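You operate a simulated robot arm through the tools that you are given. There is no shell and no other tool. Be economical: measure what you need, move in short steps, check, and stop when the job is done.

The job below is to be done with a simulated robot arm. You get a single attempt, and the scene is never put back.

## Task
Take the tape from the top of table seven and put it on the top of stand six. Then set the hold switch to 20 hours. Then fetch the red tube and set it on the edge of table five. Then take the glove on the top of table five and put it away on the top of table six. Then stack the wheel marked "W 463" from the top of table five on top of the wheel marked "W 235". Then take the small wheel on the top of table five and put it away on the top of the long bench. Then take the rag from the top of stand six and put it on the top of cabinet five. Keep to this order.

Only the result counts: the job must be done as asked and must still hold three seconds after the hand-in. Knocking over, shifting, dropping, spilling or breaking anything else fails it.

## Robot
A 7-joint arm with a fingered hand on a trunk, on a base that drives. Base frame: it is fixed to the floor where the robot stands at the start and does not move with it; the origin is under the middle of the robot, x ahead of it, y to its left, z up; the surface under the hand at the start is at about z = 0.86. Units: m, degrees, N and s.
With the tool pointing down near the work surface it reaches from about 0.28 to 0.74 m from the robot's upright axis, wherever it stands. Its first joint turns from -166.0 to 166.0 degrees. Places, roughly: edge of table five (22x62 cm) [-5.36, 0.04, 0.86]; glove (19x9x2 cm) [-4.9, 0.7, 0.9]; hold switch [-6.3, -3.4, 1.2]; rag (8x11x4 cm) [-2.8, -0.4, 0.7]; red tube (3x2x3 cm) [-6.1, -0.2, 0.7]; small wheel [-4.5, 0.25, 0.75]; tape (7x7x3 cm) [0.5, 0.2, 0.9]; top of cabinet five [-5.9, 2.2, 0.9]; top of stand six [-2.8, -0.3, 0.7]; top of table six [-2.2, 0.5, 0.9]; top of the long bench [-3.3, -4.1, 0.9]; wheel [-4.5, 0.5, 0.75]. Payload 4 kg.
Tool frame: the origin (TCP) lies between the finger pads and is the grasp point; the fingertips stand 0.026 m ahead of it; z points along the fingers, y is the line along which they close. Largest opening 0.132 m; the body of the gripper starts 0.073 m behind the TCP. The gripper is a hand of 4 fingers: y runs from the thumb to the fingers, the wrist lies at [0, 0, -0.239] in the tool frame, and closing takes about 1.5 s.
Orientation is told as [roll, pitch, yaw] about the base's x, y, z axes, in that order, counted from this pose: with the fingers straight down and closing along the base's y, the tool's x points along the base's -x, its y along +y and its z along -z.

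## Interface
- The arm moves only by the tool nudge_tool. Its argument "rows" is a list of rows, each an object (a shift or turn left out is 0, a gripper value left out holds the last) with "turn": the turn, a rotation vector about the base's x, y, z in units of 5 degrees (1.0 is 5 degrees), a list of three; "linear": the shift along the base's x, y, z in units of 40 mm (1.0 is 40 mm), a list of three; "grip": the gripper command, from -1 (shut) to 1 (fully open), values between in proportion. In form: [{"turn": [wx, wy, wz], "linear": [tx, ty, tz], "grip": grip}, ...]. A call has 1 to 12 rows; each row shifts and turns the commanded pose from where the row before left it. A call with a number of a shift or a turn outside -1 to 1 is refused whole. A row lasts 0.2 s, in which the tool goes at most 0.05 m and 8.6 degrees; a call with a longer step from one row to the next is refused whole, and so is a gripper value outside its range. Where a pose cannot be reached the arm comes as near as it can. A force on the tool above 40 N (or 10 N above the force at the start of the call, whichever is more), or a blocked arm, ends the call early, and 0.2 s more pass. Each finger travels about 0.072 m/s and halts on what it meets, pressing with about 27 N; the grip force reading is that of the motor and also rises with nothing between the fingers. The clock runs only during rows and for 0.2 s after the last one: add rows that do not move to give the fingers time. It gives the time, the measured TCP pose, the force on the tool (base axes), the opening and the grip force at its end, in the units of the frame above (readings bear some noise), with the torque about the TCP (base axes, N m) and any sound that the robot's microphone picked up.
- Cameras (640 x 400 px; columns grow to the right, rows downward): "scene" is now at [0.0294, 0.1503, 1.4685]; the picture's right is [-0.02, -1.00, 0.00], its down [-0.59, 0.01, -0.80] and it looks along [0.80, -0.02, -0.59] (base axes); focal length 265 px, centre (320, 200). "wrist" rides on the gripper at [0.068, 0.002, -0.097] in the tool frame; the picture's right is [-0.03, 1.00, 0.00], its down [-0.82, -0.02, -0.58] and it looks along [-0.58, -0.01, 0.82] (tool axes); focal length 270 px, centre (320, 200). There is no depth. A picture from a camera that has moved, and an enlarged one, comes with that camera's place and axes in the base frame and with its lens.
- grab_frame(camera): a new picture of that camera. No time passes.
- raise_lower(by): slides the trunk up (or, below 0, down) by that many m; the arm and the scene camera ride with it, the base frame stays. It gives what a move gives, with no picture.
- base_move(legs): drives the robot by 1 to 6 legs, each [ahead, turn to the left] in m and degrees, along the robot's own axes; the way and the turn of a leg run together, so that a leg with both is an arc; at most 1.5 m and 180 degrees a leg. The arm and the cameras ride along, it lands a little off, and it stops where it bumps. It gives what a move gives.
- set_grasp(shape): the hand has 4 fingers and takes this shape, open, in about a second: jaw (thumb against the fingers, like two jaws); tri (thumb and two fingers); tip (a fingertip pinch); poke (one finger out to press); point (the index stretched); flat (the hand flat); cup (the hand cupped); fist (a fist). The gripper value then closes the fingers along that shape, each until it touches; the sizes above hold for jaw. It gives what a move gives, with no picture.
- turn_head(pan, tilt): turns the head with the scene camera to pan (to the left, within 155 degrees either way) and tilt (down, from -29 to 69), counted from straight ahead of the robot. It gives what a move gives.
- zoom(camera, box): a new picture of the part [left, top, right, bottom] of that camera's present view, enlarged. No time passes.
- job_done(): hands the job in; it is judged then, once.

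Work in short steps. Places have to be worked out from the pictures, the camera data and where the tool is seen: move nearer, look again, correct. Check each grasp and each placing, and mend what went wrong. You have 196 turns and 182 pictures in all, those below and enlarged ones among them. Open the gripper and draw the arm clear of the work before you hand the job in, unless the task says otherwise.

The tools are called after "Emit:" as name(argument=value, ...) on one line, values as JSON. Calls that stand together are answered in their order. nudge_tool: Moves the arm, as the interface text tells. Its arguments: {"type":"object","properties":{"rows":{"type":"array","items":{"type":"object","properties":{"turn":{"type":"array","items":{"type":"number"}},"linear":{"type":"array","items":{"type":"number"}},"grip":{"type":"number"}}}}},"required":["rows"]} The other tools are called the same way: raise_lower (by) slides the trunk up or down; set_grasp (shape) gives the hand a shape; base_move (legs) drives the base; turn_head (pan, tilt) turns the head that bears the scene camera; grab_frame (camera) takes a picture; zoom (camera, box) takes an enlarged picture of a part of a camera's view; job_done () hands the job in.

At the start:

```text
t: 0.0
tcp_pos: [0.4324, 0.1872, 1.145]
ee_rot: [0.0, 0.0, 0.1]
contact_force: [0.5, -0.1, 0.2]
wrist_torque: [-0.03, 0.02, -0.02]
gripper_width: 0.1319
grip_force: 0.0
shape: jaw
trunk travel left (down, up): [-0.425, 0.165]
robot x, y, heading: [0.002, 0.0004, 0.1]
head pan, tilt: [-1.3, 36.4]
```

scene: 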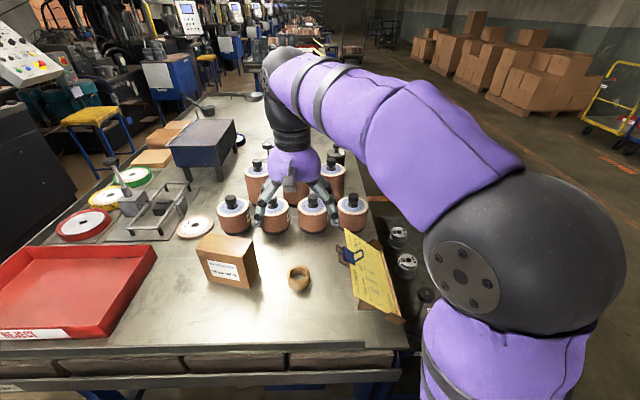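
wrist: 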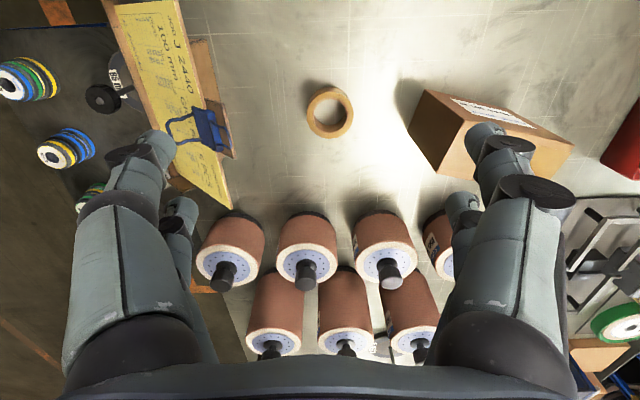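

The tape shows at about [0.48, 0.20] in both pictures, lying flat. I move over it, descend part way and look again.

Emit:
nudge_tool(rows=[{"linear": [0.6, 0.17, 0], "grip": 1}, {"linear": [0.6, 0.17, -0.5]}, {"linear": [0, 0, -1]}, {"linear": [0, 0, -1]}, {"linear": [0, 0, -1]}, {"linear": [0, 0, -0.9]}, {}])

Emit:
grab_frame(camera="wrist")

Emit:
grab_frame(camera="scene")

```text
t: 1.6
tcp_pos: [0.4781, 0.1985, 0.9675]
ee_rot: [0.1, 0.0, -0.1]
contact_force: [0.1, -0.2, 0.2]
wrist_torque: [0.01, 0.03, 0.0]
gripper_width: 0.1318
grip_force: 0.1
shape: jaw
trunk travel left (down, up): [-0.425, 0.165]
robot x, y, heading: [0.0005, 0.0026, 0.1]
head pan, tilt: [-1.3, 36.4]
```

```text
179 pictures are left
camera wrist: at [0.41, 0.2008, 1.0642], right [0.03, 1.0, 0.0], down [0.82, -0.02, 0.58], along [0.58, -0.01, -0.82], focal length 270 px, centre (320, 200)
```

wrist: 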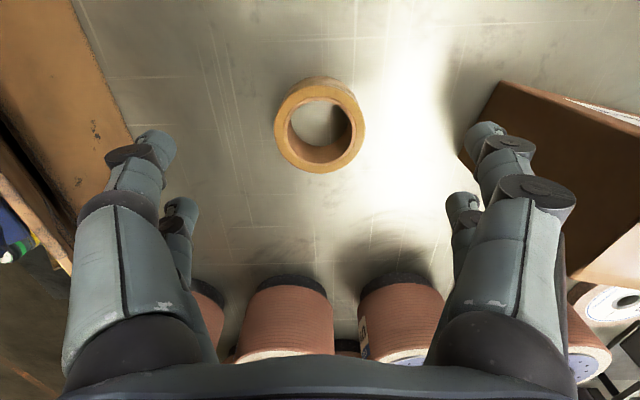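

```text
178 pictures are left
camera scene: at [0.0295, 0.1504, 1.4685], right [-0.02, -1.0, 0.0], down [-0.59, 0.01, -0.8], along [0.8, -0.02, -0.59], focal length 265 px, centre (320, 200)
```

scene: 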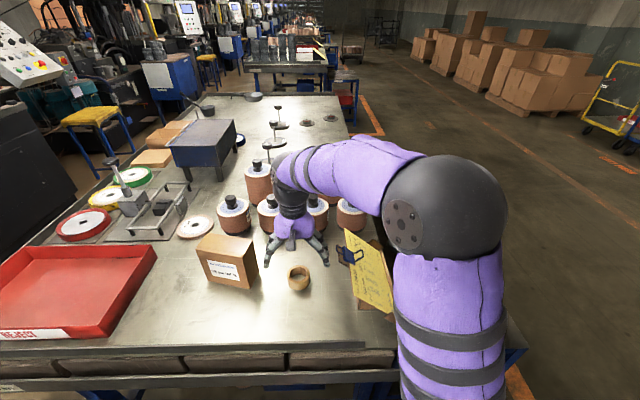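

The tape is centred under the hand. I go down to z≈0.892 and close.

Emit:
nudge_tool(rows=[{"linear": [0, 0, -0.7]}, {"linear": [0, 0, -0.7]}, {"linear": [0, 0, -0.5]}, {}, {"grip": -1}, {}, {}, {}, {}, {}, {}])

Emit:
grab_frame(camera="wrist")

```text
t: 4.0
tcp_pos: [0.4794, 0.1993, 0.8906]
ee_rot: [0.0, -0.1, -0.1]
contact_force: [0.4, 0.0, -0.7]
wrist_torque: [0.03, -0.02, 0.03]
gripper_width: 0.0442
grip_force: 26.8
shape: jaw
trunk travel left (down, up): [-0.425, 0.165]
robot x, y, heading: [0.0009, 0.0013, 0.2]
head pan, tilt: [-1.3, 36.4]
```

```text
177 pictures are left
camera wrist: at [0.4108, 0.2015, 0.9875], right [0.03, 1.0, 0.0], down [0.82, -0.02, 0.58], along [0.58, -0.01, -0.82], focal length 270 px, centre (320, 200)
```

wrist: 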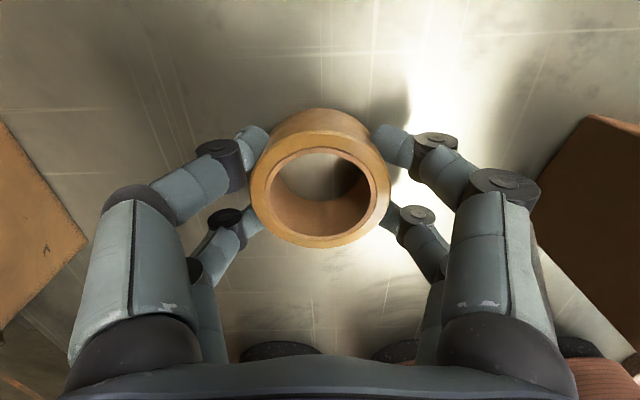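

Gripped. I lift and check that it comes along.

Emit:
nudge_tool(rows=[{"linear": [0, 0, 0.5]}, {"linear": [0, 0, 1]}, {"linear": [0, 0, 1]}, {"linear": [0, 0, 1]}, {"linear": [0, 0, 1]}, {"linear": [0, 0, 1]}, {"linear": [0, 0, 1]}, {}])

Emit:
grab_frame(camera="wrist")

Emit:
turn_head(pan=150, tilt=15)

Emit:
grab_frame(camera="scene")

```text
t: 5.8
tcp_pos: [0.4776, 0.2001, 1.1515]
ee_rot: [0.0, 0.0, 0.0]
contact_force: [0.0, 0.1, -0.7]
wrist_torque: [0.0, 0.0, 0.01]
gripper_width: 0.0439
grip_force: 26.7
shape: jaw
trunk travel left (down, up): [-0.425, 0.165]
robot x, y, heading: [0.0044, 0.0007, -0.0]
head pan, tilt: [-1.3, 36.4]
```

```text
176 pictures are left
camera wrist: at [0.4097, 0.2017, 1.2488], right [0.03, 1.0, 0.0], down [0.82, -0.02, 0.58], along [0.58, -0.01, -0.82], focal length 270 px, centre (320, 200)
```

wrist: 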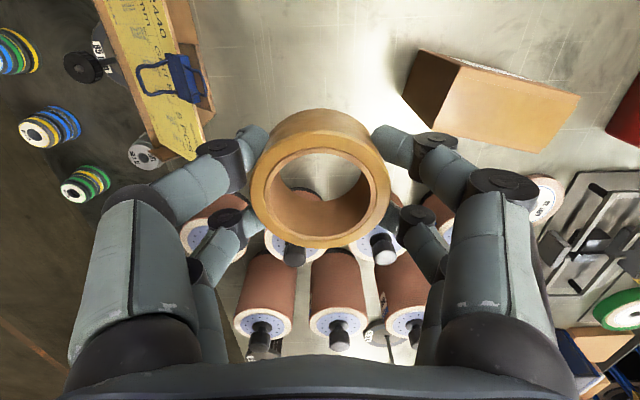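

```text
t: 8.2
tcp_pos: [0.4792, 0.1998, 1.1518]
ee_rot: [0.1, 0.0, 0.0]
contact_force: [-0.3, 0.6, -0.9]
wrist_torque: [0.0, 0.02, 0.0]
gripper_width: 0.044
grip_force: 27.4
shape: jaw
trunk travel left (down, up): [-0.425, 0.165]
robot x, y, heading: [0.0006, 0.0004, -0.0]
head pan, tilt: [150.0, 15.0]
```

```text
175 pictures are left
camera scene: at [-0.1387, 0.1991, 1.5027], right [0.5, 0.87, 0.0], down [0.22, -0.13, -0.97], along [-0.84, 0.48, -0.26], focal length 265 px, centre (320, 200)
```

scene: 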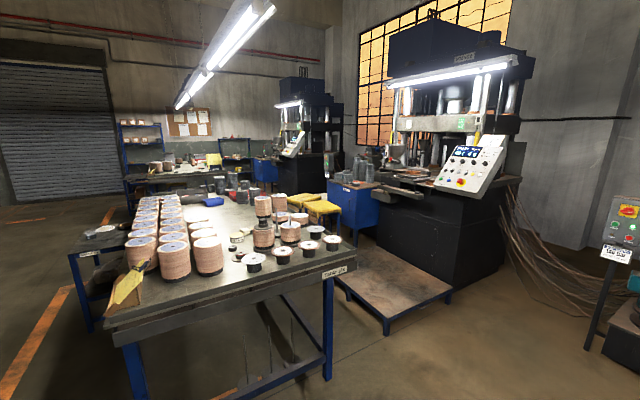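

The tape is held. I look behind on the other side to plan the drive.

Emit:
turn_head(pan=-155, tilt=20)

Emit:
grab_frame(camera="scene")

```text
t: 12.3
tcp_pos: [0.4784, 0.1996, 1.1508]
ee_rot: [0.1, 0.0, 0.0]
contact_force: [0.8, 0.4, -0.8]
wrist_torque: [-0.02, -0.01, -0.02]
gripper_width: 0.044
grip_force: 26.9
shape: jaw
trunk travel left (down, up): [-0.425, 0.165]
robot x, y, heading: [-0.0027, -0.0006, 0.2]
head pan, tilt: [-154.7, 20.0]
```

```text
174 pictures are left
camera scene: at [-0.142, 0.1125, 1.4946], right [-0.43, 0.9, 0.0], down [0.31, 0.15, -0.94], along [-0.85, -0.4, -0.34], focal length 265 px, centre (320, 200)
```

scene: 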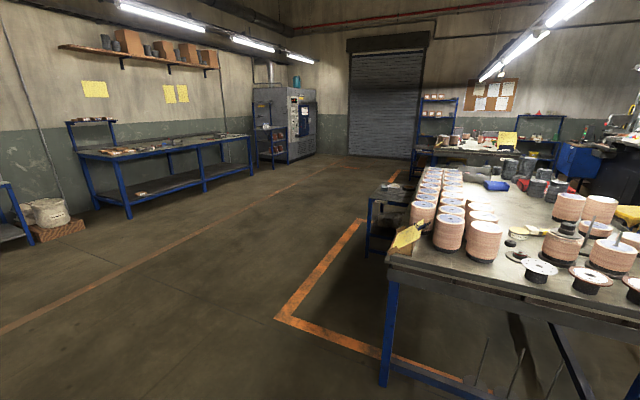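

The stand sits in the aisle beside table six. I back off table seven, swing right around the corner of table six and drive down the aisle.

Emit:
base_move(legs=[[-0.5, 0], [0, -128.7], [1.28, 0], [0, -51.3], [1.3, 0]])

Emit:
turn_head(pan=-60, tilt=40)

Emit:
grab_frame(camera="scene")

```text
t: 36.0
tcp_pos: [-3.1488, -1.0688, 1.1513]
ee_rot: [0.1, 0.0, 177.6]
contact_force: [-1.2, -1.0, -0.9]
wrist_torque: [-0.02, -0.02, 0.0]
gripper_width: 0.0434
grip_force: 26.4
shape: jaw
trunk travel left (down, up): [-0.425, 0.165]
robot x, y, heading: [-2.6631, -0.8858, 177.5]
head pan, tilt: [-154.7, 20.0]
```

```text
t: 37.8
tcp_pos: [-3.1492, -1.0684, 1.1515]
ee_rot: [0.0, 0.0, 177.7]
contact_force: [0.5, -0.2, -0.8]
wrist_torque: [-0.02, 0.04, -0.01]
gripper_width: 0.043
grip_force: 27.3
shape: jaw
trunk travel left (down, up): [-0.425, 0.165]
robot x, y, heading: [-2.6618, -0.8891, 177.6]
head pan, tilt: [-60.0, 40.0]
```

```text
173 pictures are left
camera scene: at [-2.6468, -0.9694, 1.4632], right [0.89, 0.46, 0.0], down [0.3, -0.57, -0.77], along [-0.35, 0.68, -0.64], focal length 265 px, centre (320, 200)
```

scene: 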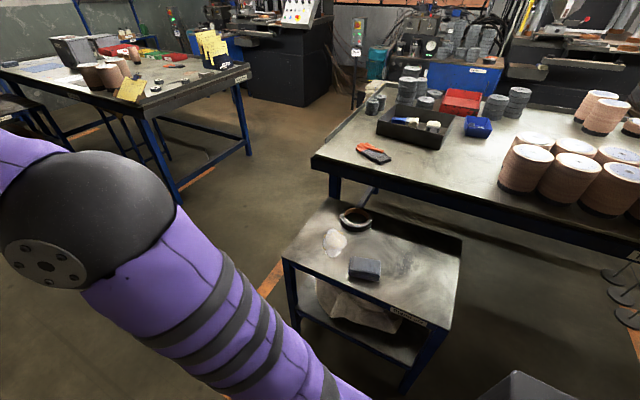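

Stand top spans about x −3.02..−2.48, y −0.5..−0.12, with free space on its right half. I turn to face it.

Emit:
base_move(legs=[[0, -87.5]])

Emit:
turn_head(pan=0, tilt=50)

Emit:
grab_frame(camera="scene")

Emit:
grab_frame(camera="wrist")

```text
t: 42.4
tcp_pos: [-2.8479, -0.4048, 1.1511]
ee_rot: [0.1, 0.0, 88.3]
contact_force: [0.7, 0.1, -0.5]
wrist_torque: [0.01, -0.06, 0.02]
gripper_width: 0.043
grip_force: 26.9
shape: jaw
trunk travel left (down, up): [-0.425, 0.165]
robot x, y, heading: [-2.6604, -0.8897, 88.4]
head pan, tilt: [-60.0, 40.0]
```

```text
t: 43.7
tcp_pos: [-2.8492, -0.4048, 1.1523]
ee_rot: [0.0, 0.0, 88.2]
contact_force: [-0.1, -0.2, -1.0]
wrist_torque: [0.0, -0.01, -0.01]
gripper_width: 0.0429
grip_force: 26.7
shape: jaw
trunk travel left (down, up): [-0.425, 0.165]
robot x, y, heading: [-2.6663, -0.8884, 88.1]
head pan, tilt: [0.0, 50.0]
```

```text
172 pictures are left
camera scene: at [-2.8132, -0.8674, 1.449], right [1.0, -0.03, 0.0], down [-0.02, -0.77, -0.64], along [0.02, 0.64, -0.77], focal length 265 px, centre (320, 200)
```

scene: 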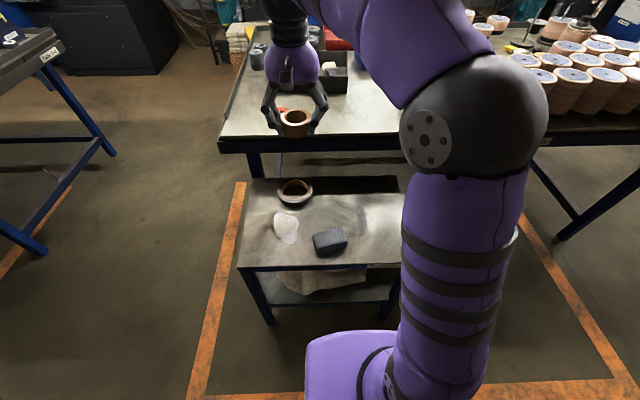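

```text
171 pictures are left
camera wrist: at [-2.8519, -0.4725, 1.2484], right [-1.0, 0.06, 0.0], down [0.05, 0.82, 0.58], along [0.03, 0.58, -0.82], focal length 270 px, centre (320, 200)
```

wrist: 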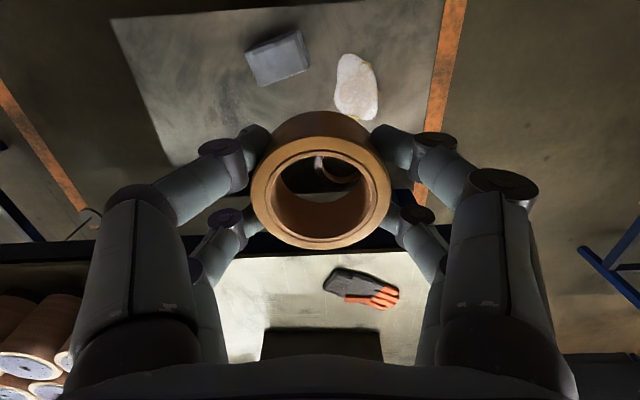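

The right half of the stand at about (−2.63, −0.33) is free. I shift over it and lower the trunk.

Emit:
nudge_tool(rows=[{"linear": [0.8, 0.25, 0]}, {"linear": [0.9, 0.4, 0]}, {"linear": [0.9, 0.4, 0]}, {"linear": [0.9, 0.4, 0]}, {"linear": [0.9, 0.4, 0]}, {"linear": [0.9, 0, 0]}, {}])

Emit:
raise_lower(by=-0.18)

Emit:
grab_frame(camera="wrist")

Emit:
grab_frame(camera="scene")

```text
t: 45.3
tcp_pos: [-2.636, -0.33, 1.1504]
ee_rot: [0.0, 0.0, 88.3]
contact_force: [-0.3, -0.3, 0.1]
wrist_torque: [0.0, 0.02, 0.05]
gripper_width: 0.0429
grip_force: 26.8
shape: jaw
trunk travel left (down, up): [-0.425, 0.165]
robot x, y, heading: [-2.6657, -0.889, 88.4]
head pan, tilt: [0.0, 50.0]
```

```text
t: 47.3
tcp_pos: [-2.6376, -0.3286, 0.9698]
ee_rot: [0.0, 0.0, 88.3]
contact_force: [0.1, -0.5, -1.7]
wrist_torque: [0.0, 0.0, -0.02]
gripper_width: 0.0428
grip_force: 27.4
shape: jaw
trunk travel left (down, up): [-0.245, 0.345]
robot x, y, heading: [-2.6621, -0.8866, 87.9]
head pan, tilt: [0.0, 50.0]
```

```text
170 pictures are left
camera wrist: at [-2.6411, -0.3971, 1.0675], right [-1.0, 0.06, 0.0], down [0.05, 0.82, 0.58], along [0.03, 0.58, -0.82], focal length 270 px, centre (320, 200)
```

wrist: 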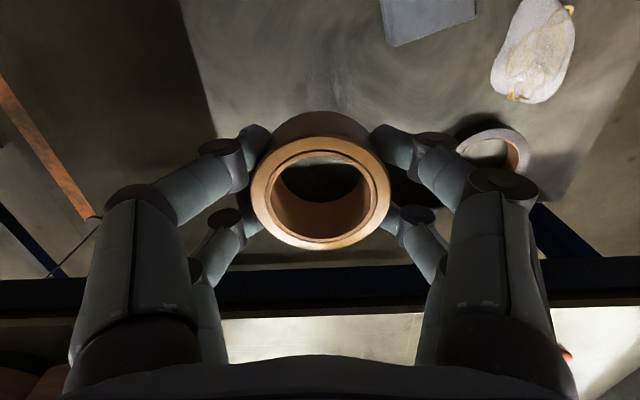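

```text
169 pictures are left
camera scene: at [-2.8132, -0.8675, 1.269], right [1.0, -0.03, 0.0], down [-0.02, -0.77, -0.64], along [0.02, 0.64, -0.77], focal length 265 px, centre (320, 200)
```

scene: 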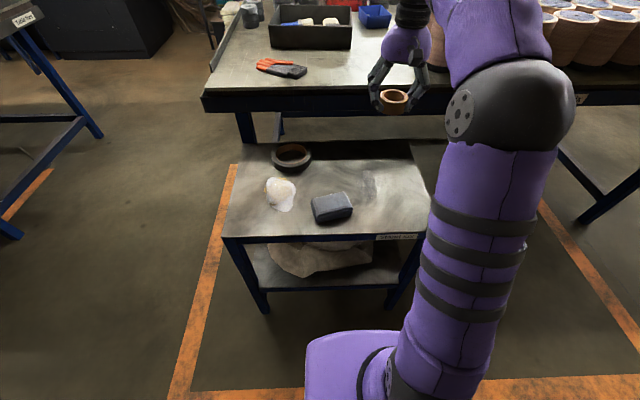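

Position is good over free surface. I lower close to the top, then in fine steps until contact.

Emit:
nudge_tool(rows=[{"linear": [0, -0.2, -0.8]}, {"linear": [0, 0, -1]}, {"linear": [0, 0, -1]}, {"linear": [0, 0, -1]}, {"linear": [0, 0, -0.6]}, {}])

Emit:
grab_frame(camera="scene")

Emit:
grab_frame(camera="wrist")

```text
t: 48.7
tcp_pos: [-2.6346, -0.3373, 0.7932]
ee_rot: [0.0, -0.1, 88.4]
contact_force: [0.3, 0.3, -0.1]
wrist_torque: [-0.02, 0.01, 0.01]
gripper_width: 0.0425
grip_force: 27.1
shape: jaw
trunk travel left (down, up): [-0.245, 0.345]
robot x, y, heading: [-2.6599, -0.8865, 87.9]
head pan, tilt: [0.0, 50.0]
```

```text
168 pictures are left
camera scene: at [-2.8132, -0.8674, 1.269], right [1.0, -0.03, 0.0], down [-0.02, -0.77, -0.64], along [0.02, 0.64, -0.77], focal length 265 px, centre (320, 200)
```

scene: 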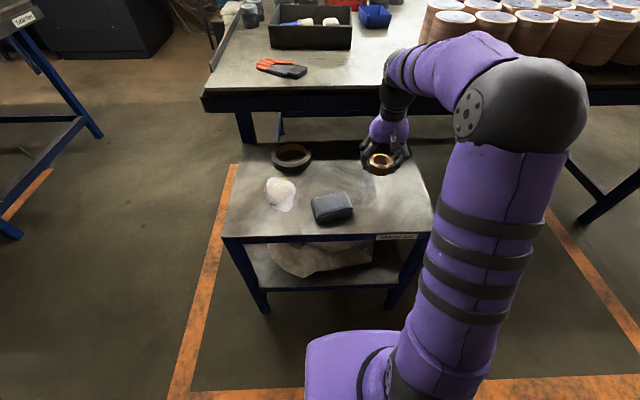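

```text
167 pictures are left
camera wrist: at [-2.6387, -0.4054, 0.889], right [-1.0, 0.06, 0.0], down [0.05, 0.82, 0.58], along [0.03, 0.58, -0.82], focal length 270 px, centre (320, 200)
```

wrist: 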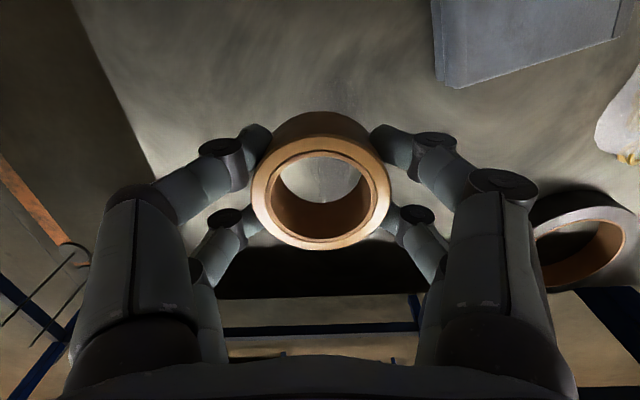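

Still free. Fine steps down until the force rises.

Emit:
nudge_tool(rows=[{"linear": [0, 0, -0.3]}, {"linear": [0, 0, -0.2]}, {"linear": [0, 0, -0.15]}, {"linear": [0, 0, -0.15]}, {}])

```text
t: 49.9
tcp_pos: [-2.6362, -0.3376, 0.7617]
ee_rot: [0.0, 0.0, 88.4]
contact_force: [0.0, 0.5, -1.2]
wrist_torque: [0.0, -0.02, -0.01]
gripper_width: 0.0424
grip_force: 27.3
shape: jaw
trunk travel left (down, up): [-0.245, 0.345]
robot x, y, heading: [-2.6641, -0.8899, 88.5]
head pan, tilt: [0.0, 50.0]
```

Emit:
nudge_tool(rows=[{"linear": [0, 0, -0.1]}, {"linear": [0, 0, -0.1]}, {"linear": [0, 0, -0.1]}, {"linear": [0, 0, -0.1]}, {}])

Emit:
zoom(camera="scene", box=[300, 100, 460, 200])

```text
t: 51.1
tcp_pos: [-2.6376, -0.3372, 0.7463]
ee_rot: [0.0, 0.0, 88.3]
contact_force: [-0.6, 0.1, -0.5]
wrist_torque: [0.04, -0.01, 0.04]
gripper_width: 0.0427
grip_force: 27.4
shape: jaw
trunk travel left (down, up): [-0.245, 0.345]
robot x, y, heading: [-2.6612, -0.8874, 88.2]
head pan, tilt: [0.0, 50.0]
```

```text
4.00 times, centred on (380, 150) of scene
camera zoom: at [-2.8132, -0.8674, 1.269], right [1.0, -0.03, 0.0], down [-0.02, -0.77, -0.64], along [0.02, 0.64, -0.77], focal length 1060 px, centre (80, 400)
```

zoom: 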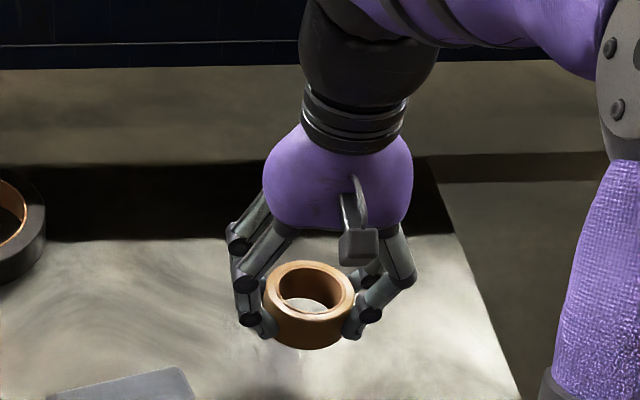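

Still no contact; a little further down with small steps.

Emit:
nudge_tool(rows=[{"linear": [0, 0, -0.1]}, {"linear": [0, 0, -0.1]}, {"linear": [0, 0, -0.1]}, {"linear": [0, 0, -0.1]}, {}])

```text
t: 52.3
tcp_pos: [-2.6375, -0.337, 0.7291]
ee_rot: [0.1, 0.0, 88.3]
contact_force: [0.4, -0.3, -1.2]
wrist_torque: [-0.02, -0.01, 0.02]
gripper_width: 0.0426
grip_force: 27.5
shape: jaw
trunk travel left (down, up): [-0.245, 0.345]
robot x, y, heading: [-2.6629, -0.8919, 88.2]
head pan, tilt: [0.0, 50.0]
```

Emit:
nudge_tool(rows=[{"linear": [0, 0, -0.06]}, {"linear": [0, 0, -0.06]}, {"linear": [0, 0, -0.06]}, {"linear": [0, 0, -0.06]}, {}])

Emit:
zoom(camera="scene", box=[300, 100, 460, 200])

```text
t: 53.5
tcp_pos: [-2.6368, -0.3353, 0.72]
ee_rot: [0.0, 0.0, 88.3]
contact_force: [0.1, 0.5, -0.7]
wrist_torque: [-0.02, -0.01, 0.0]
gripper_width: 0.0427
grip_force: 26.8
shape: jaw
trunk travel left (down, up): [-0.245, 0.345]
robot x, y, heading: [-2.6619, -0.8887, 87.9]
head pan, tilt: [0.0, 50.0]
```

```text
4.00 times, centred on (380, 150) of scene
camera zoom: at [-2.8132, -0.8674, 1.269], right [1.0, -0.03, 0.0], down [-0.02, -0.77, -0.64], along [0.02, 0.64, -0.77], focal length 1060 px, centre (80, 400)
```

zoom: 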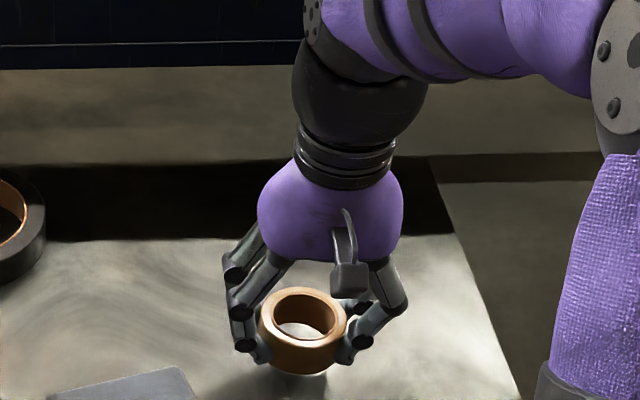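

Shadow still shows a small gap. Continue slowly.

Emit:
nudge_tool(rows=[{"linear": [0, 0, -0.06]}, {"linear": [0, 0, -0.06]}, {"linear": [0, 0, -0.06]}, {"linear": [0, 0, -0.06]}, {"linear": [0, 0, -0.06]}, {}])

```text
t: 54.9
tcp_pos: [-2.6374, -0.3364, 0.7087]
ee_rot: [0.1, 0.0, 88.2]
contact_force: [0.3, 0.0, -0.6]
wrist_torque: [0.02, 0.06, -0.03]
gripper_width: 0.0425
grip_force: 27.2
shape: jaw
trunk travel left (down, up): [-0.245, 0.345]
robot x, y, heading: [-2.6642, -0.8875, 88.3]
head pan, tilt: [0.0, 50.0]
```

Emit:
nudge_tool(rows=[{"linear": [0, 0, -0.06]}, {"linear": [0, 0, -0.06]}, {"linear": [0, 0, -0.06]}, {"linear": [0, 0, -0.06]}, {"linear": [0, 0, -0.06]}, {"linear": [0, 0, -0.06]}, {}])

Emit:
zoom(camera="scene", box=[300, 100, 460, 200])

```text
t: 56.5
tcp_pos: [-2.6362, -0.337, 0.6935]
ee_rot: [0.0, 0.1, 88.3]
contact_force: [0.8, 0.3, -0.3]
wrist_torque: [-0.03, 0.0, 0.04]
gripper_width: 0.0424
grip_force: 26.7
shape: jaw
trunk travel left (down, up): [-0.245, 0.345]
robot x, y, heading: [-2.6634, -0.893, 88.2]
head pan, tilt: [0.0, 50.0]
```

```text
4.00 times, centred on (380, 150) of scene
camera zoom: at [-2.8132, -0.8674, 1.269], right [1.0, -0.03, 0.0], down [-0.02, -0.77, -0.64], along [0.02, 0.64, -0.77], focal length 1060 px, centre (80, 400)
```

zoom: 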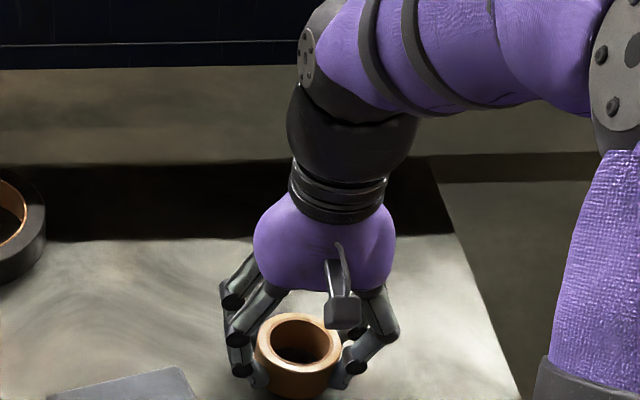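

Emit:
nudge_tool(rows=[{"linear": [0, 0, -0.06]}, {"linear": [0, 0, -0.06]}, {"linear": [0, 0, -0.06]}, {"linear": [0, 0, -0.06]}, {"linear": [0, 0, -0.06]}, {"linear": [0, 0, -0.06]}, {}])

Emit:
grab_frame(camera="wrist")

```text
t: 57.7
tcp_pos: [-2.636, -0.3355, 0.6883]
ee_rot: [-0.1, -0.5, 88.3]
contact_force: [-0.1, -3.6, 21.2]
wrist_torque: [-0.15, 0.05, -0.02]
gripper_width: 0.0434
grip_force: 26.9
shape: jaw
trunk travel left (down, up): [-0.245, 0.345]
robot x, y, heading: [-2.6617, -0.8893, 88.3]
head pan, tilt: [0.0, 50.0]
stopped in row 6: the force on the tool passed its limit at 43 N (the readings are from after the stop); the commanded pose is now the measured one
```

```text
163 pictures are left
camera wrist: at [-2.6411, -0.4043, 0.7848], right [-1.0, 0.05, 0.0], down [0.04, 0.81, 0.59], along [0.03, 0.59, -0.81], focal length 270 px, centre (320, 200)
```

wrist: 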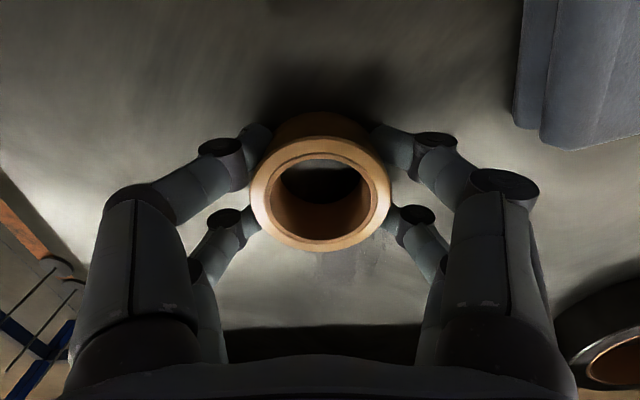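

Contact: the stand top is at about z 0.658. The rag is near one finger, so I open only partly and lift straight up.

Emit:
nudge_tool(rows=[{"linear": [0, 0, 0.03]}, {"grip": 0.0}, {}, {}, {}, {"linear": [0, 0, 0.3]}, {"linear": [0, 0, 0.6]}, {"linear": [0, 0, 1]}, {"linear": [0, 0, 1]}, {"linear": [0, 0, 1]}, {}])

Emit:
grab_frame(camera="wrist")

```text
t: 60.1
tcp_pos: [-2.636, -0.3349, 0.8445]
ee_rot: [0.0, -0.3, 88.2]
contact_force: [0.2, -0.1, 0.2]
wrist_torque: [-0.01, -0.01, -0.01]
gripper_width: 0.065
grip_force: 0.0
shape: jaw
trunk travel left (down, up): [-0.245, 0.345]
robot x, y, heading: [-2.662, -0.8878, 87.9]
head pan, tilt: [0.0, 50.0]
```

```text
162 pictures are left
camera wrist: at [-2.6396, -0.4029, 0.9418], right [-1.0, 0.06, 0.0], down [0.04, 0.81, 0.58], along [0.03, 0.58, -0.81], focal length 270 px, centre (320, 200)
```

wrist: 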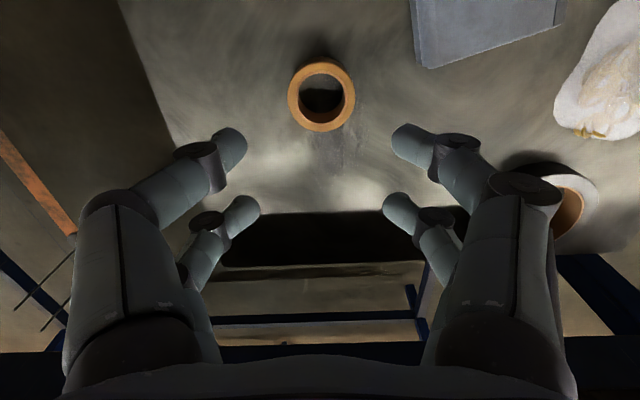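

Tape is placed. Now I raise the trunk and look down the aisle toward the hold switch.

Emit:
raise_lower(by=0.3)

Emit:
turn_head(pan=120, tilt=15)

Emit:
grab_frame(camera="scene")

Emit:
turn_head(pan=60, tilt=15)

Emit:
grab_frame(camera="scene")

```text
t: 63.1
tcp_pos: [-2.6357, -0.3337, 1.1443]
ee_rot: [0.0, -0.4, 88.4]
contact_force: [-0.2, 0.2, 0.1]
wrist_torque: [0.01, -0.01, 0.0]
gripper_width: 0.0654
grip_force: 0.0
shape: jaw
trunk travel left (down, up): [-0.545, 0.045]
robot x, y, heading: [-2.665, -0.8903, 88.1]
head pan, tilt: [0.0, 50.0]
```

```text
t: 65.1
tcp_pos: [-2.6345, -0.3348, 1.1443]
ee_rot: [0.0, -0.4, 88.3]
contact_force: [-0.2, -0.2, 0.5]
wrist_torque: [0.0, -0.03, 0.0]
gripper_width: 0.0651
grip_force: 0.1
shape: jaw
trunk travel left (down, up): [-0.545, 0.045]
robot x, y, heading: [-2.6629, -0.8873, 88.4]
head pan, tilt: [120.0, 15.0]
```

```text
161 pictures are left
camera scene: at [-2.8979, -0.9885, 1.6227], right [-0.47, 0.88, 0.0], down [0.23, 0.12, -0.97], along [-0.85, -0.46, -0.26], focal length 265 px, centre (320, 200)
```

scene: 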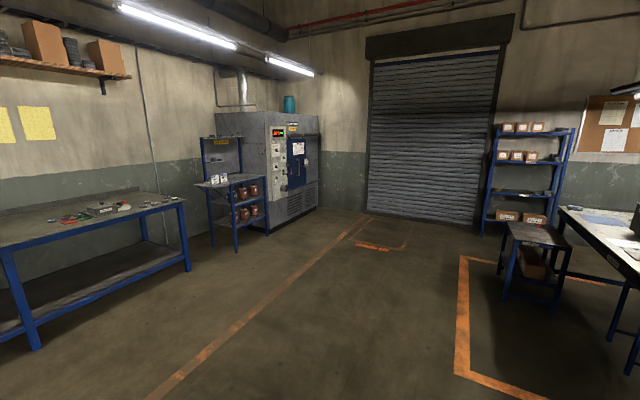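

```text
t: 66.4
tcp_pos: [-2.6354, -0.3346, 1.1448]
ee_rot: [0.0, -0.2, 88.3]
contact_force: [-0.4, 0.0, 0.7]
wrist_torque: [0.01, -0.01, 0.01]
gripper_width: 0.0654
grip_force: 0.0
shape: jaw
trunk travel left (down, up): [-0.545, 0.045]
robot x, y, heading: [-2.663, -0.8924, 88.4]
head pan, tilt: [60.0, 15.0]
```

```text
160 pictures are left
camera scene: at [-2.895, -0.8952, 1.6227], right [0.53, 0.85, 0.0], down [0.22, -0.14, -0.97], along [-0.82, 0.51, -0.26], focal length 265 px, centre (320, 200)
```

scene: 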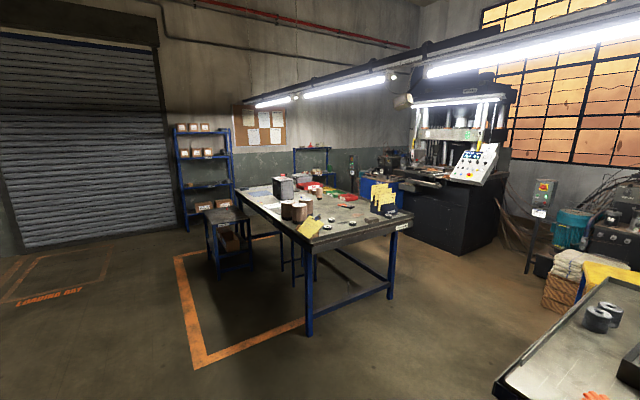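

The oven with the hold switch stands at the end; its panel faces the aisle (+y). I drive most of the way there.

Emit:
base_move(legs=[[0, 116.9], [1.4, 0], [1.4, 0]])

Emit:
turn_head(pan=20, tilt=10)

Emit:
grab_frame(camera="scene")

```text
t: 85.4
tcp_pos: [-5.6858, -2.3448, 1.1449]
ee_rot: [0.0, -0.2, -153.9]
contact_force: [-0.2, 0.6, -0.1]
wrist_torque: [0.01, 0.02, -0.02]
gripper_width: 0.065
grip_force: 0.0
shape: jaw
trunk travel left (down, up): [-0.545, 0.045]
robot x, y, heading: [-5.1791, -2.1109, -153.8]
head pan, tilt: [60.0, 15.0]
```

```text
t: 86.4
tcp_pos: [-5.6854, -2.3453, 1.1453]
ee_rot: [0.1, -0.2, -153.9]
contact_force: [-0.4, -0.2, -0.3]
wrist_torque: [0.0, 0.01, 0.01]
gripper_width: 0.0657
grip_force: 0.1
shape: jaw
trunk travel left (down, up): [-0.545, 0.045]
robot x, y, heading: [-5.1831, -2.1087, -154.0]
head pan, tilt: [20.0, 10.0]
```

```text
159 pictures are left
camera scene: at [-5.1237, -2.2895, 1.6308], right [-0.72, 0.69, 0.0], down [0.12, 0.13, -0.98], along [-0.68, -0.71, -0.17], focal length 265 px, centre (320, 200)
```

scene: 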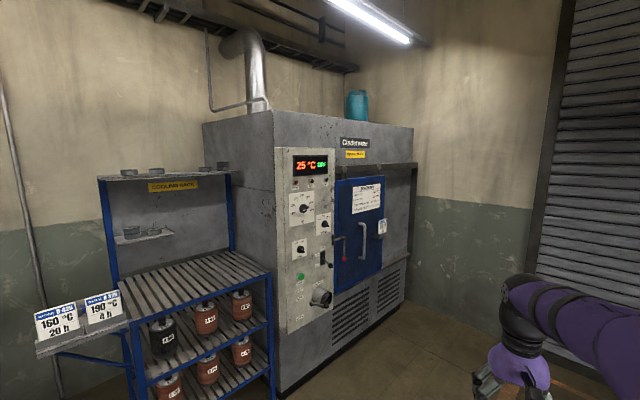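

The oven panel is visible. I zoom on it to find the hold switch.

Emit:
zoom(camera="scene", box=[262, 135, 358, 195])

Emit:
zoom(camera="scene", box=[262, 200, 390, 280])

```text
6.67 times, centred on (310, 165) of scene
camera zoom: at [-5.1237, -2.2895, 1.6308], right [-0.72, 0.69, 0.0], down [0.12, 0.13, -0.98], along [-0.68, -0.71, -0.17], focal length 1767 px, centre (387, 433)
```

zoom: 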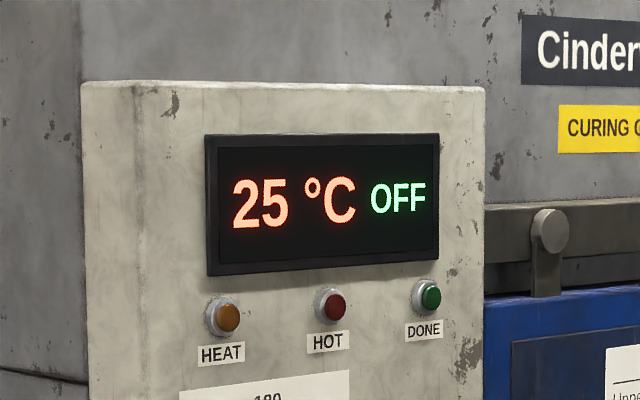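

```text
5.00 times, centred on (326, 240) of scene
camera zoom: at [-5.1237, -2.2895, 1.6308], right [-0.72, 0.69, 0.0], down [0.12, 0.13, -0.98], along [-0.68, -0.71, -0.17], focal length 1325 px, centre (290, 0)
```

zoom: 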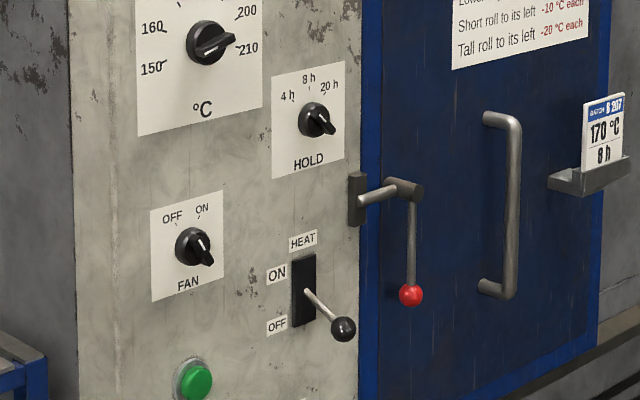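

The HOLD knob is the small one with 4 h / 8 h / 20 h marks. I drive to stand in front of the panel, facing it.

Emit:
base_move(legs=[[0, -2.0], [1.2, 0], [0, 66]])

Emit:
turn_head(pan=0, tilt=30)

Emit:
grab_frame(camera="scene")

```text
t: 96.2
tcp_pos: [-6.2904, -3.1627, 1.1447]
ee_rot: [0.0, -0.3, -89.2]
contact_force: [-0.9, 0.6, 0.3]
wrist_torque: [-0.01, -0.02, 0.02]
gripper_width: 0.0655
grip_force: 0.0
shape: jaw
trunk travel left (down, up): [-0.545, 0.045]
robot x, y, heading: [-6.2838, -2.6134, -89.2]
head pan, tilt: [20.0, 10.0]
```

```text
t: 97.0
tcp_pos: [-6.2892, -3.1641, 1.1448]
ee_rot: [0.0, -0.3, -89.2]
contact_force: [0.0, -0.6, 0.1]
wrist_torque: [0.03, 0.03, -0.05]
gripper_width: 0.0654
grip_force: 0.1
shape: jaw
trunk travel left (down, up): [-0.545, 0.045]
robot x, y, heading: [-6.2908, -2.6047, -89.1]
head pan, tilt: [0.0, 30.0]
```

```text
156 pictures are left
camera scene: at [-6.1321, -2.6373, 1.5986], right [-1.0, -0.02, 0.0], down [-0.01, 0.5, -0.87], along [0.01, -0.87, -0.5], focal length 265 px, centre (320, 200)
```

scene: 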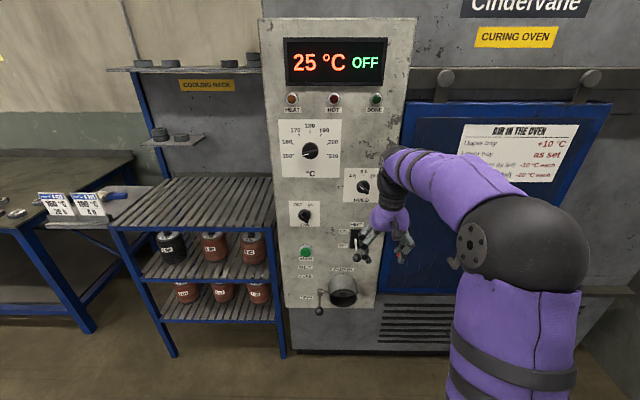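

Emit:
zoom(camera="scene", box=[335, 160, 399, 210])

```text
8.00 times, centred on (367, 185) of scene
camera zoom: at [-6.1321, -2.6373, 1.5986], right [-1.0, -0.02, 0.0], down [-0.01, 0.5, -0.87], along [0.01, -0.87, -0.5], focal length 2121 px, centre (-56, 320)
```

zoom: 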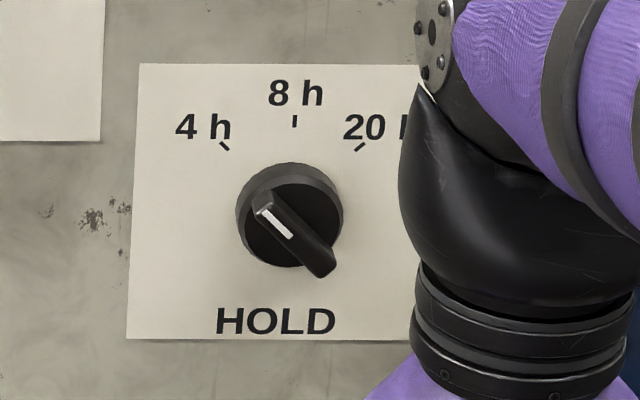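

The hold knob points at 4 h now; 20 h means turning it about 90° clockwise. The knob is near (−6.27, −3.43, 1.19). I swing the tool to horizontal (pointing −y) first.

Emit:
nudge_tool(rows=[{"turn": [-1, 0, 0], "linear": [0, 0.3, 0.1]}, {"turn": [-1, 0, 0], "linear": [0, 0.3, 0.1]}, {"turn": [-1, 0, 0], "linear": [0, 0.3, 0.1]}, {"turn": [-1, 0, 0], "linear": [0, 0, 0.1]}, {"turn": [-1, 0, 0], "linear": [0, 0, 0.1]}, {"turn": [-1, 0, 0], "linear": [0, 0, 0.1]}, {"turn": [-1, 0, 0], "linear": [0, 0, 0.1]}, {"turn": [-1, 0, 0], "linear": [0, 0, 0.1]}, {"turn": [-1, 0, 0]}, {"turn": [-1, 0, 0]}, {"turn": [-1, 0, 0]}, {}])

Emit:
nudge_tool(rows=[{"turn": [-1, 0, 0]}, {"turn": [-1, 0, 0]}, {"turn": [-1, 0, 0]}, {"turn": [-1, 0, 0]}, {"turn": [-1, 0, 0]}, {"turn": [-1, 0, 0]}, {"turn": [-1, 0, 0]}, {}])

Emit:
grab_frame(camera="wrist")

Emit:
grab_frame(camera="scene")

```text
t: 99.6
tcp_pos: [-6.2894, -3.1279, 1.1763]
ee_rot: [-1.1, -55.4, -88.6]
contact_force: [0.1, 0.6, 0.2]
wrist_torque: [-0.02, 0.0, 0.03]
gripper_width: 0.0656
grip_force: 0.1
shape: jaw
trunk travel left (down, up): [-0.545, 0.045]
robot x, y, heading: [-6.2864, -2.6124, -89.4]
head pan, tilt: [0.0, 30.0]
```

```text
t: 101.4
tcp_pos: [-6.2894, -3.1653, 1.1962]
ee_rot: [-115.2, -89.2, 25.2]
contact_force: [0.2, 0.1, -0.8]
wrist_torque: [-0.02, 0.0, -0.03]
gripper_width: 0.0658
grip_force: 0.1
shape: jaw
out of reach, approached as far as the arm can: row 4, 5, 6, 7
trunk travel left (down, up): [-0.545, 0.045]
robot x, y, heading: [-6.2875, -2.6137, -88.9]
head pan, tilt: [0.0, 30.0]
```

```text
154 pictures are left
camera wrist: at [-6.2894, -3.069, 1.127], right [1.0, 0.0, 0.01], down [-0.01, 0.58, 0.81], along [-0.01, -0.81, 0.58], focal length 270 px, centre (320, 200)
```

wrist: 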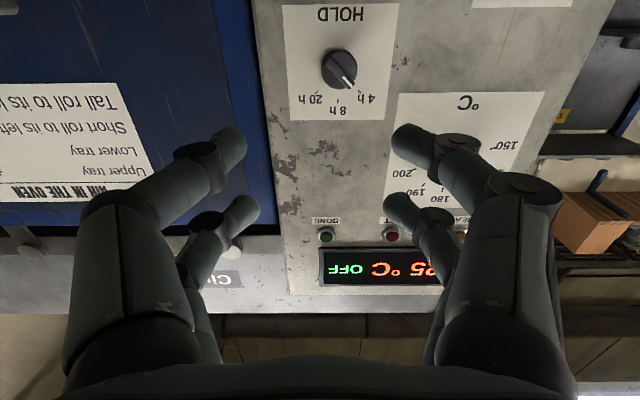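

```text
153 pictures are left
camera scene: at [-6.1322, -2.6375, 1.5985], right [-1.0, -0.01, 0.0], down [-0.01, 0.5, -0.87], along [0.01, -0.87, -0.5], focal length 265 px, centre (320, 200)
```

scene: 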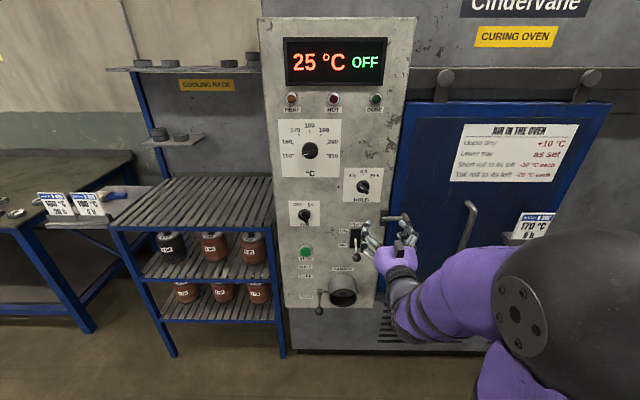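

The wrist camera agrees: knob at about (−6.266, −3.42, 1.188). I try the fingertip pinch shape and see how the tips lie.

Emit:
set_grasp(shape="tip")

Emit:
nudge_tool(rows=[{"grip": -0.6}, {}, {}, {}, {}, {}])

Emit:
grab_frame(camera="wrist")

```text
t: 102.3
tcp_pos: [-6.2902, -3.1649, 1.1953]
ee_rot: [-111.7, -89.1, 21.7]
contact_force: [-0.2, 0.5, 0.1]
wrist_torque: [0.0, 0.02, 0.02]
gripper_width: 0.1318
grip_force: 0.1
shape: tip
trunk travel left (down, up): [-0.545, 0.045]
robot x, y, heading: [-6.2889, -2.6078, -89.1]
head pan, tilt: [0.0, 30.0]
```

```text
t: 103.7
tcp_pos: [-6.2893, -3.1652, 1.1967]
ee_rot: [-111.6, -89.2, 21.6]
contact_force: [-0.6, 0.6, 1.1]
wrist_torque: [-0.01, 0.01, -0.01]
gripper_width: 0.027
grip_force: 0.1
shape: tip
trunk travel left (down, up): [-0.545, 0.045]
robot x, y, heading: [-6.2905, -2.6071, -89.3]
head pan, tilt: [0.0, 30.0]
```

```text
152 pictures are left
camera wrist: at [-6.2895, -3.0687, 1.127], right [1.0, 0.0, 0.01], down [-0.01, 0.58, 0.81], along [-0.01, -0.81, 0.58], focal length 270 px, centre (320, 200)
```

wrist: 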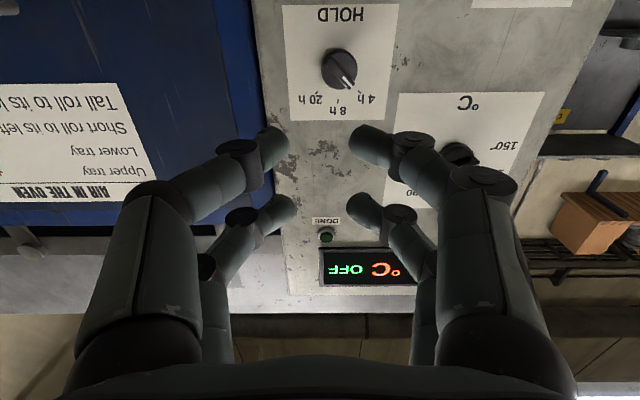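

The tips form two pairs straddling well for a 4 cm bar. I roll the hand +40° about y to match the bar, and move in front of the knob.

Emit:
nudge_tool(rows=[{"turn": [0, 1, 0], "linear": [0.15, -0.1, 0], "grip": 0}, {"turn": [0, 1, 0], "linear": [0.15, -0.3, 0]}, {"turn": [0, 1, 0], "linear": [0.15, -0.3, -0.05]}, {"turn": [0, 1, 0], "linear": [0.13, -0.3, -0.05]}, {"turn": [0, 1, 0], "linear": [0, -0.3, 0]}, {"turn": [0, 1, 0], "linear": [0, -0.3, 0]}, {"turn": [0, 1, 0], "linear": [0, -0.3, 0]}, {"turn": [0, 1, 0], "linear": [0, -0.3, 0]}, {}])

Emit:
grab_frame(camera="wrist")

Emit:
zoom(camera="scene", box=[300, 130, 460, 230])

```text
t: 105.7
tcp_pos: [-6.2681, -3.2527, 1.1914]
ee_rot: [-90.4, -49.1, 0.5]
contact_force: [-0.4, -0.1, 0.5]
wrist_torque: [0.01, -0.04, 0.02]
gripper_width: 0.065
grip_force: 0.0
shape: tip
trunk travel left (down, up): [-0.545, 0.045]
robot x, y, heading: [-6.2864, -2.6066, -89.0]
head pan, tilt: [0.0, 30.0]
```

```text
151 pictures are left
camera wrist: at [-6.3115, -3.1564, 1.1383], right [0.77, 0.0, -0.64], down [0.52, 0.58, 0.63], along [0.37, -0.81, 0.45], focal length 270 px, centre (320, 200)
```

wrist: 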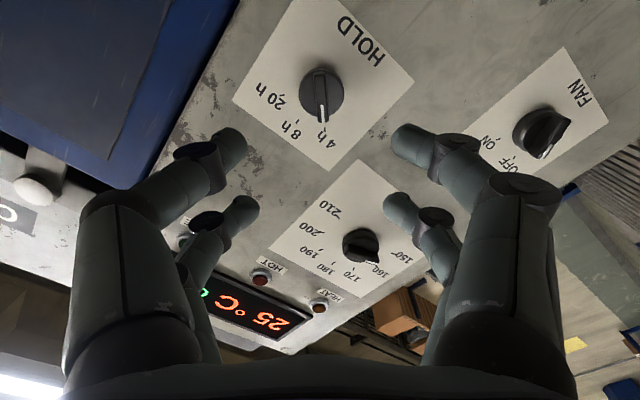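

```text
4.00 times, centred on (380, 180) of scene
camera zoom: at [-6.1321, -2.6374, 1.5985], right [-1.0, -0.01, 0.0], down [-0.01, 0.5, -0.87], along [0.01, -0.87, -0.5], focal length 1060 px, centre (80, 280)
```

zoom: 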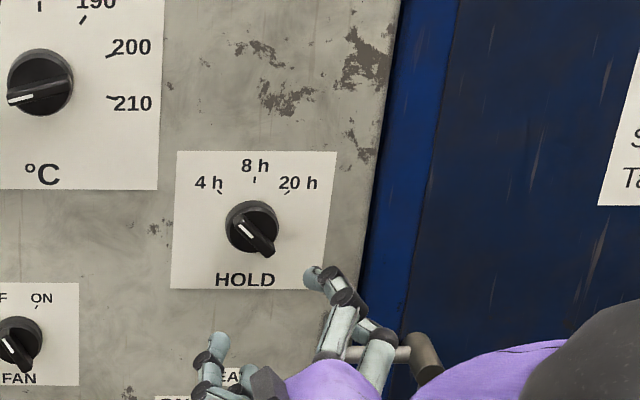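

Alignment with the bar is good. I advance about 8 cm and check.

Emit:
nudge_tool(rows=[{"linear": [-0.05, -0.5, -0.1]}, {"linear": [0, -0.5, 0]}, {"linear": [0, -0.5, 0]}, {"linear": [0, -0.5, 0]}, {}])

Emit:
grab_frame(camera="wrist")

Emit:
zoom(camera="scene", box=[300, 130, 460, 230])

```text
t: 106.9
tcp_pos: [-6.2697, -3.3327, 1.1883]
ee_rot: [-90.5, -49.2, 0.5]
contact_force: [-1.0, -0.5, -0.7]
wrist_torque: [-0.04, 0.02, -0.03]
gripper_width: 0.0653
grip_force: 0.1
shape: tip
trunk travel left (down, up): [-0.545, 0.045]
robot x, y, heading: [-6.2893, -2.605, -89.4]
head pan, tilt: [0.0, 30.0]
```

```text
149 pictures are left
camera wrist: at [-6.3139, -3.2361, 1.1353], right [0.77, 0.0, -0.63], down [0.52, 0.58, 0.63], along [0.37, -0.81, 0.45], focal length 270 px, centre (320, 200)
```

wrist: 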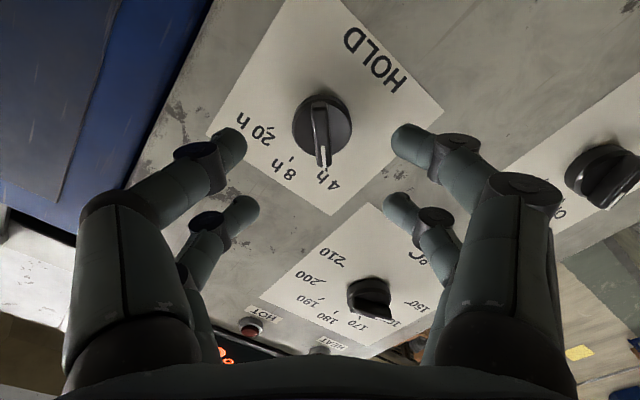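

```text
4.00 times, centred on (380, 180) of scene
camera zoom: at [-6.1321, -2.6375, 1.5985], right [-1.0, -0.01, 0.0], down [-0.01, 0.5, -0.87], along [0.01, -0.87, -0.5], focal length 1060 px, centre (80, 280)
```

zoom: 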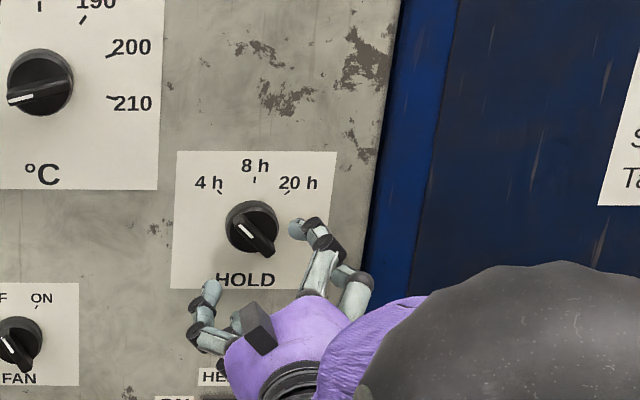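

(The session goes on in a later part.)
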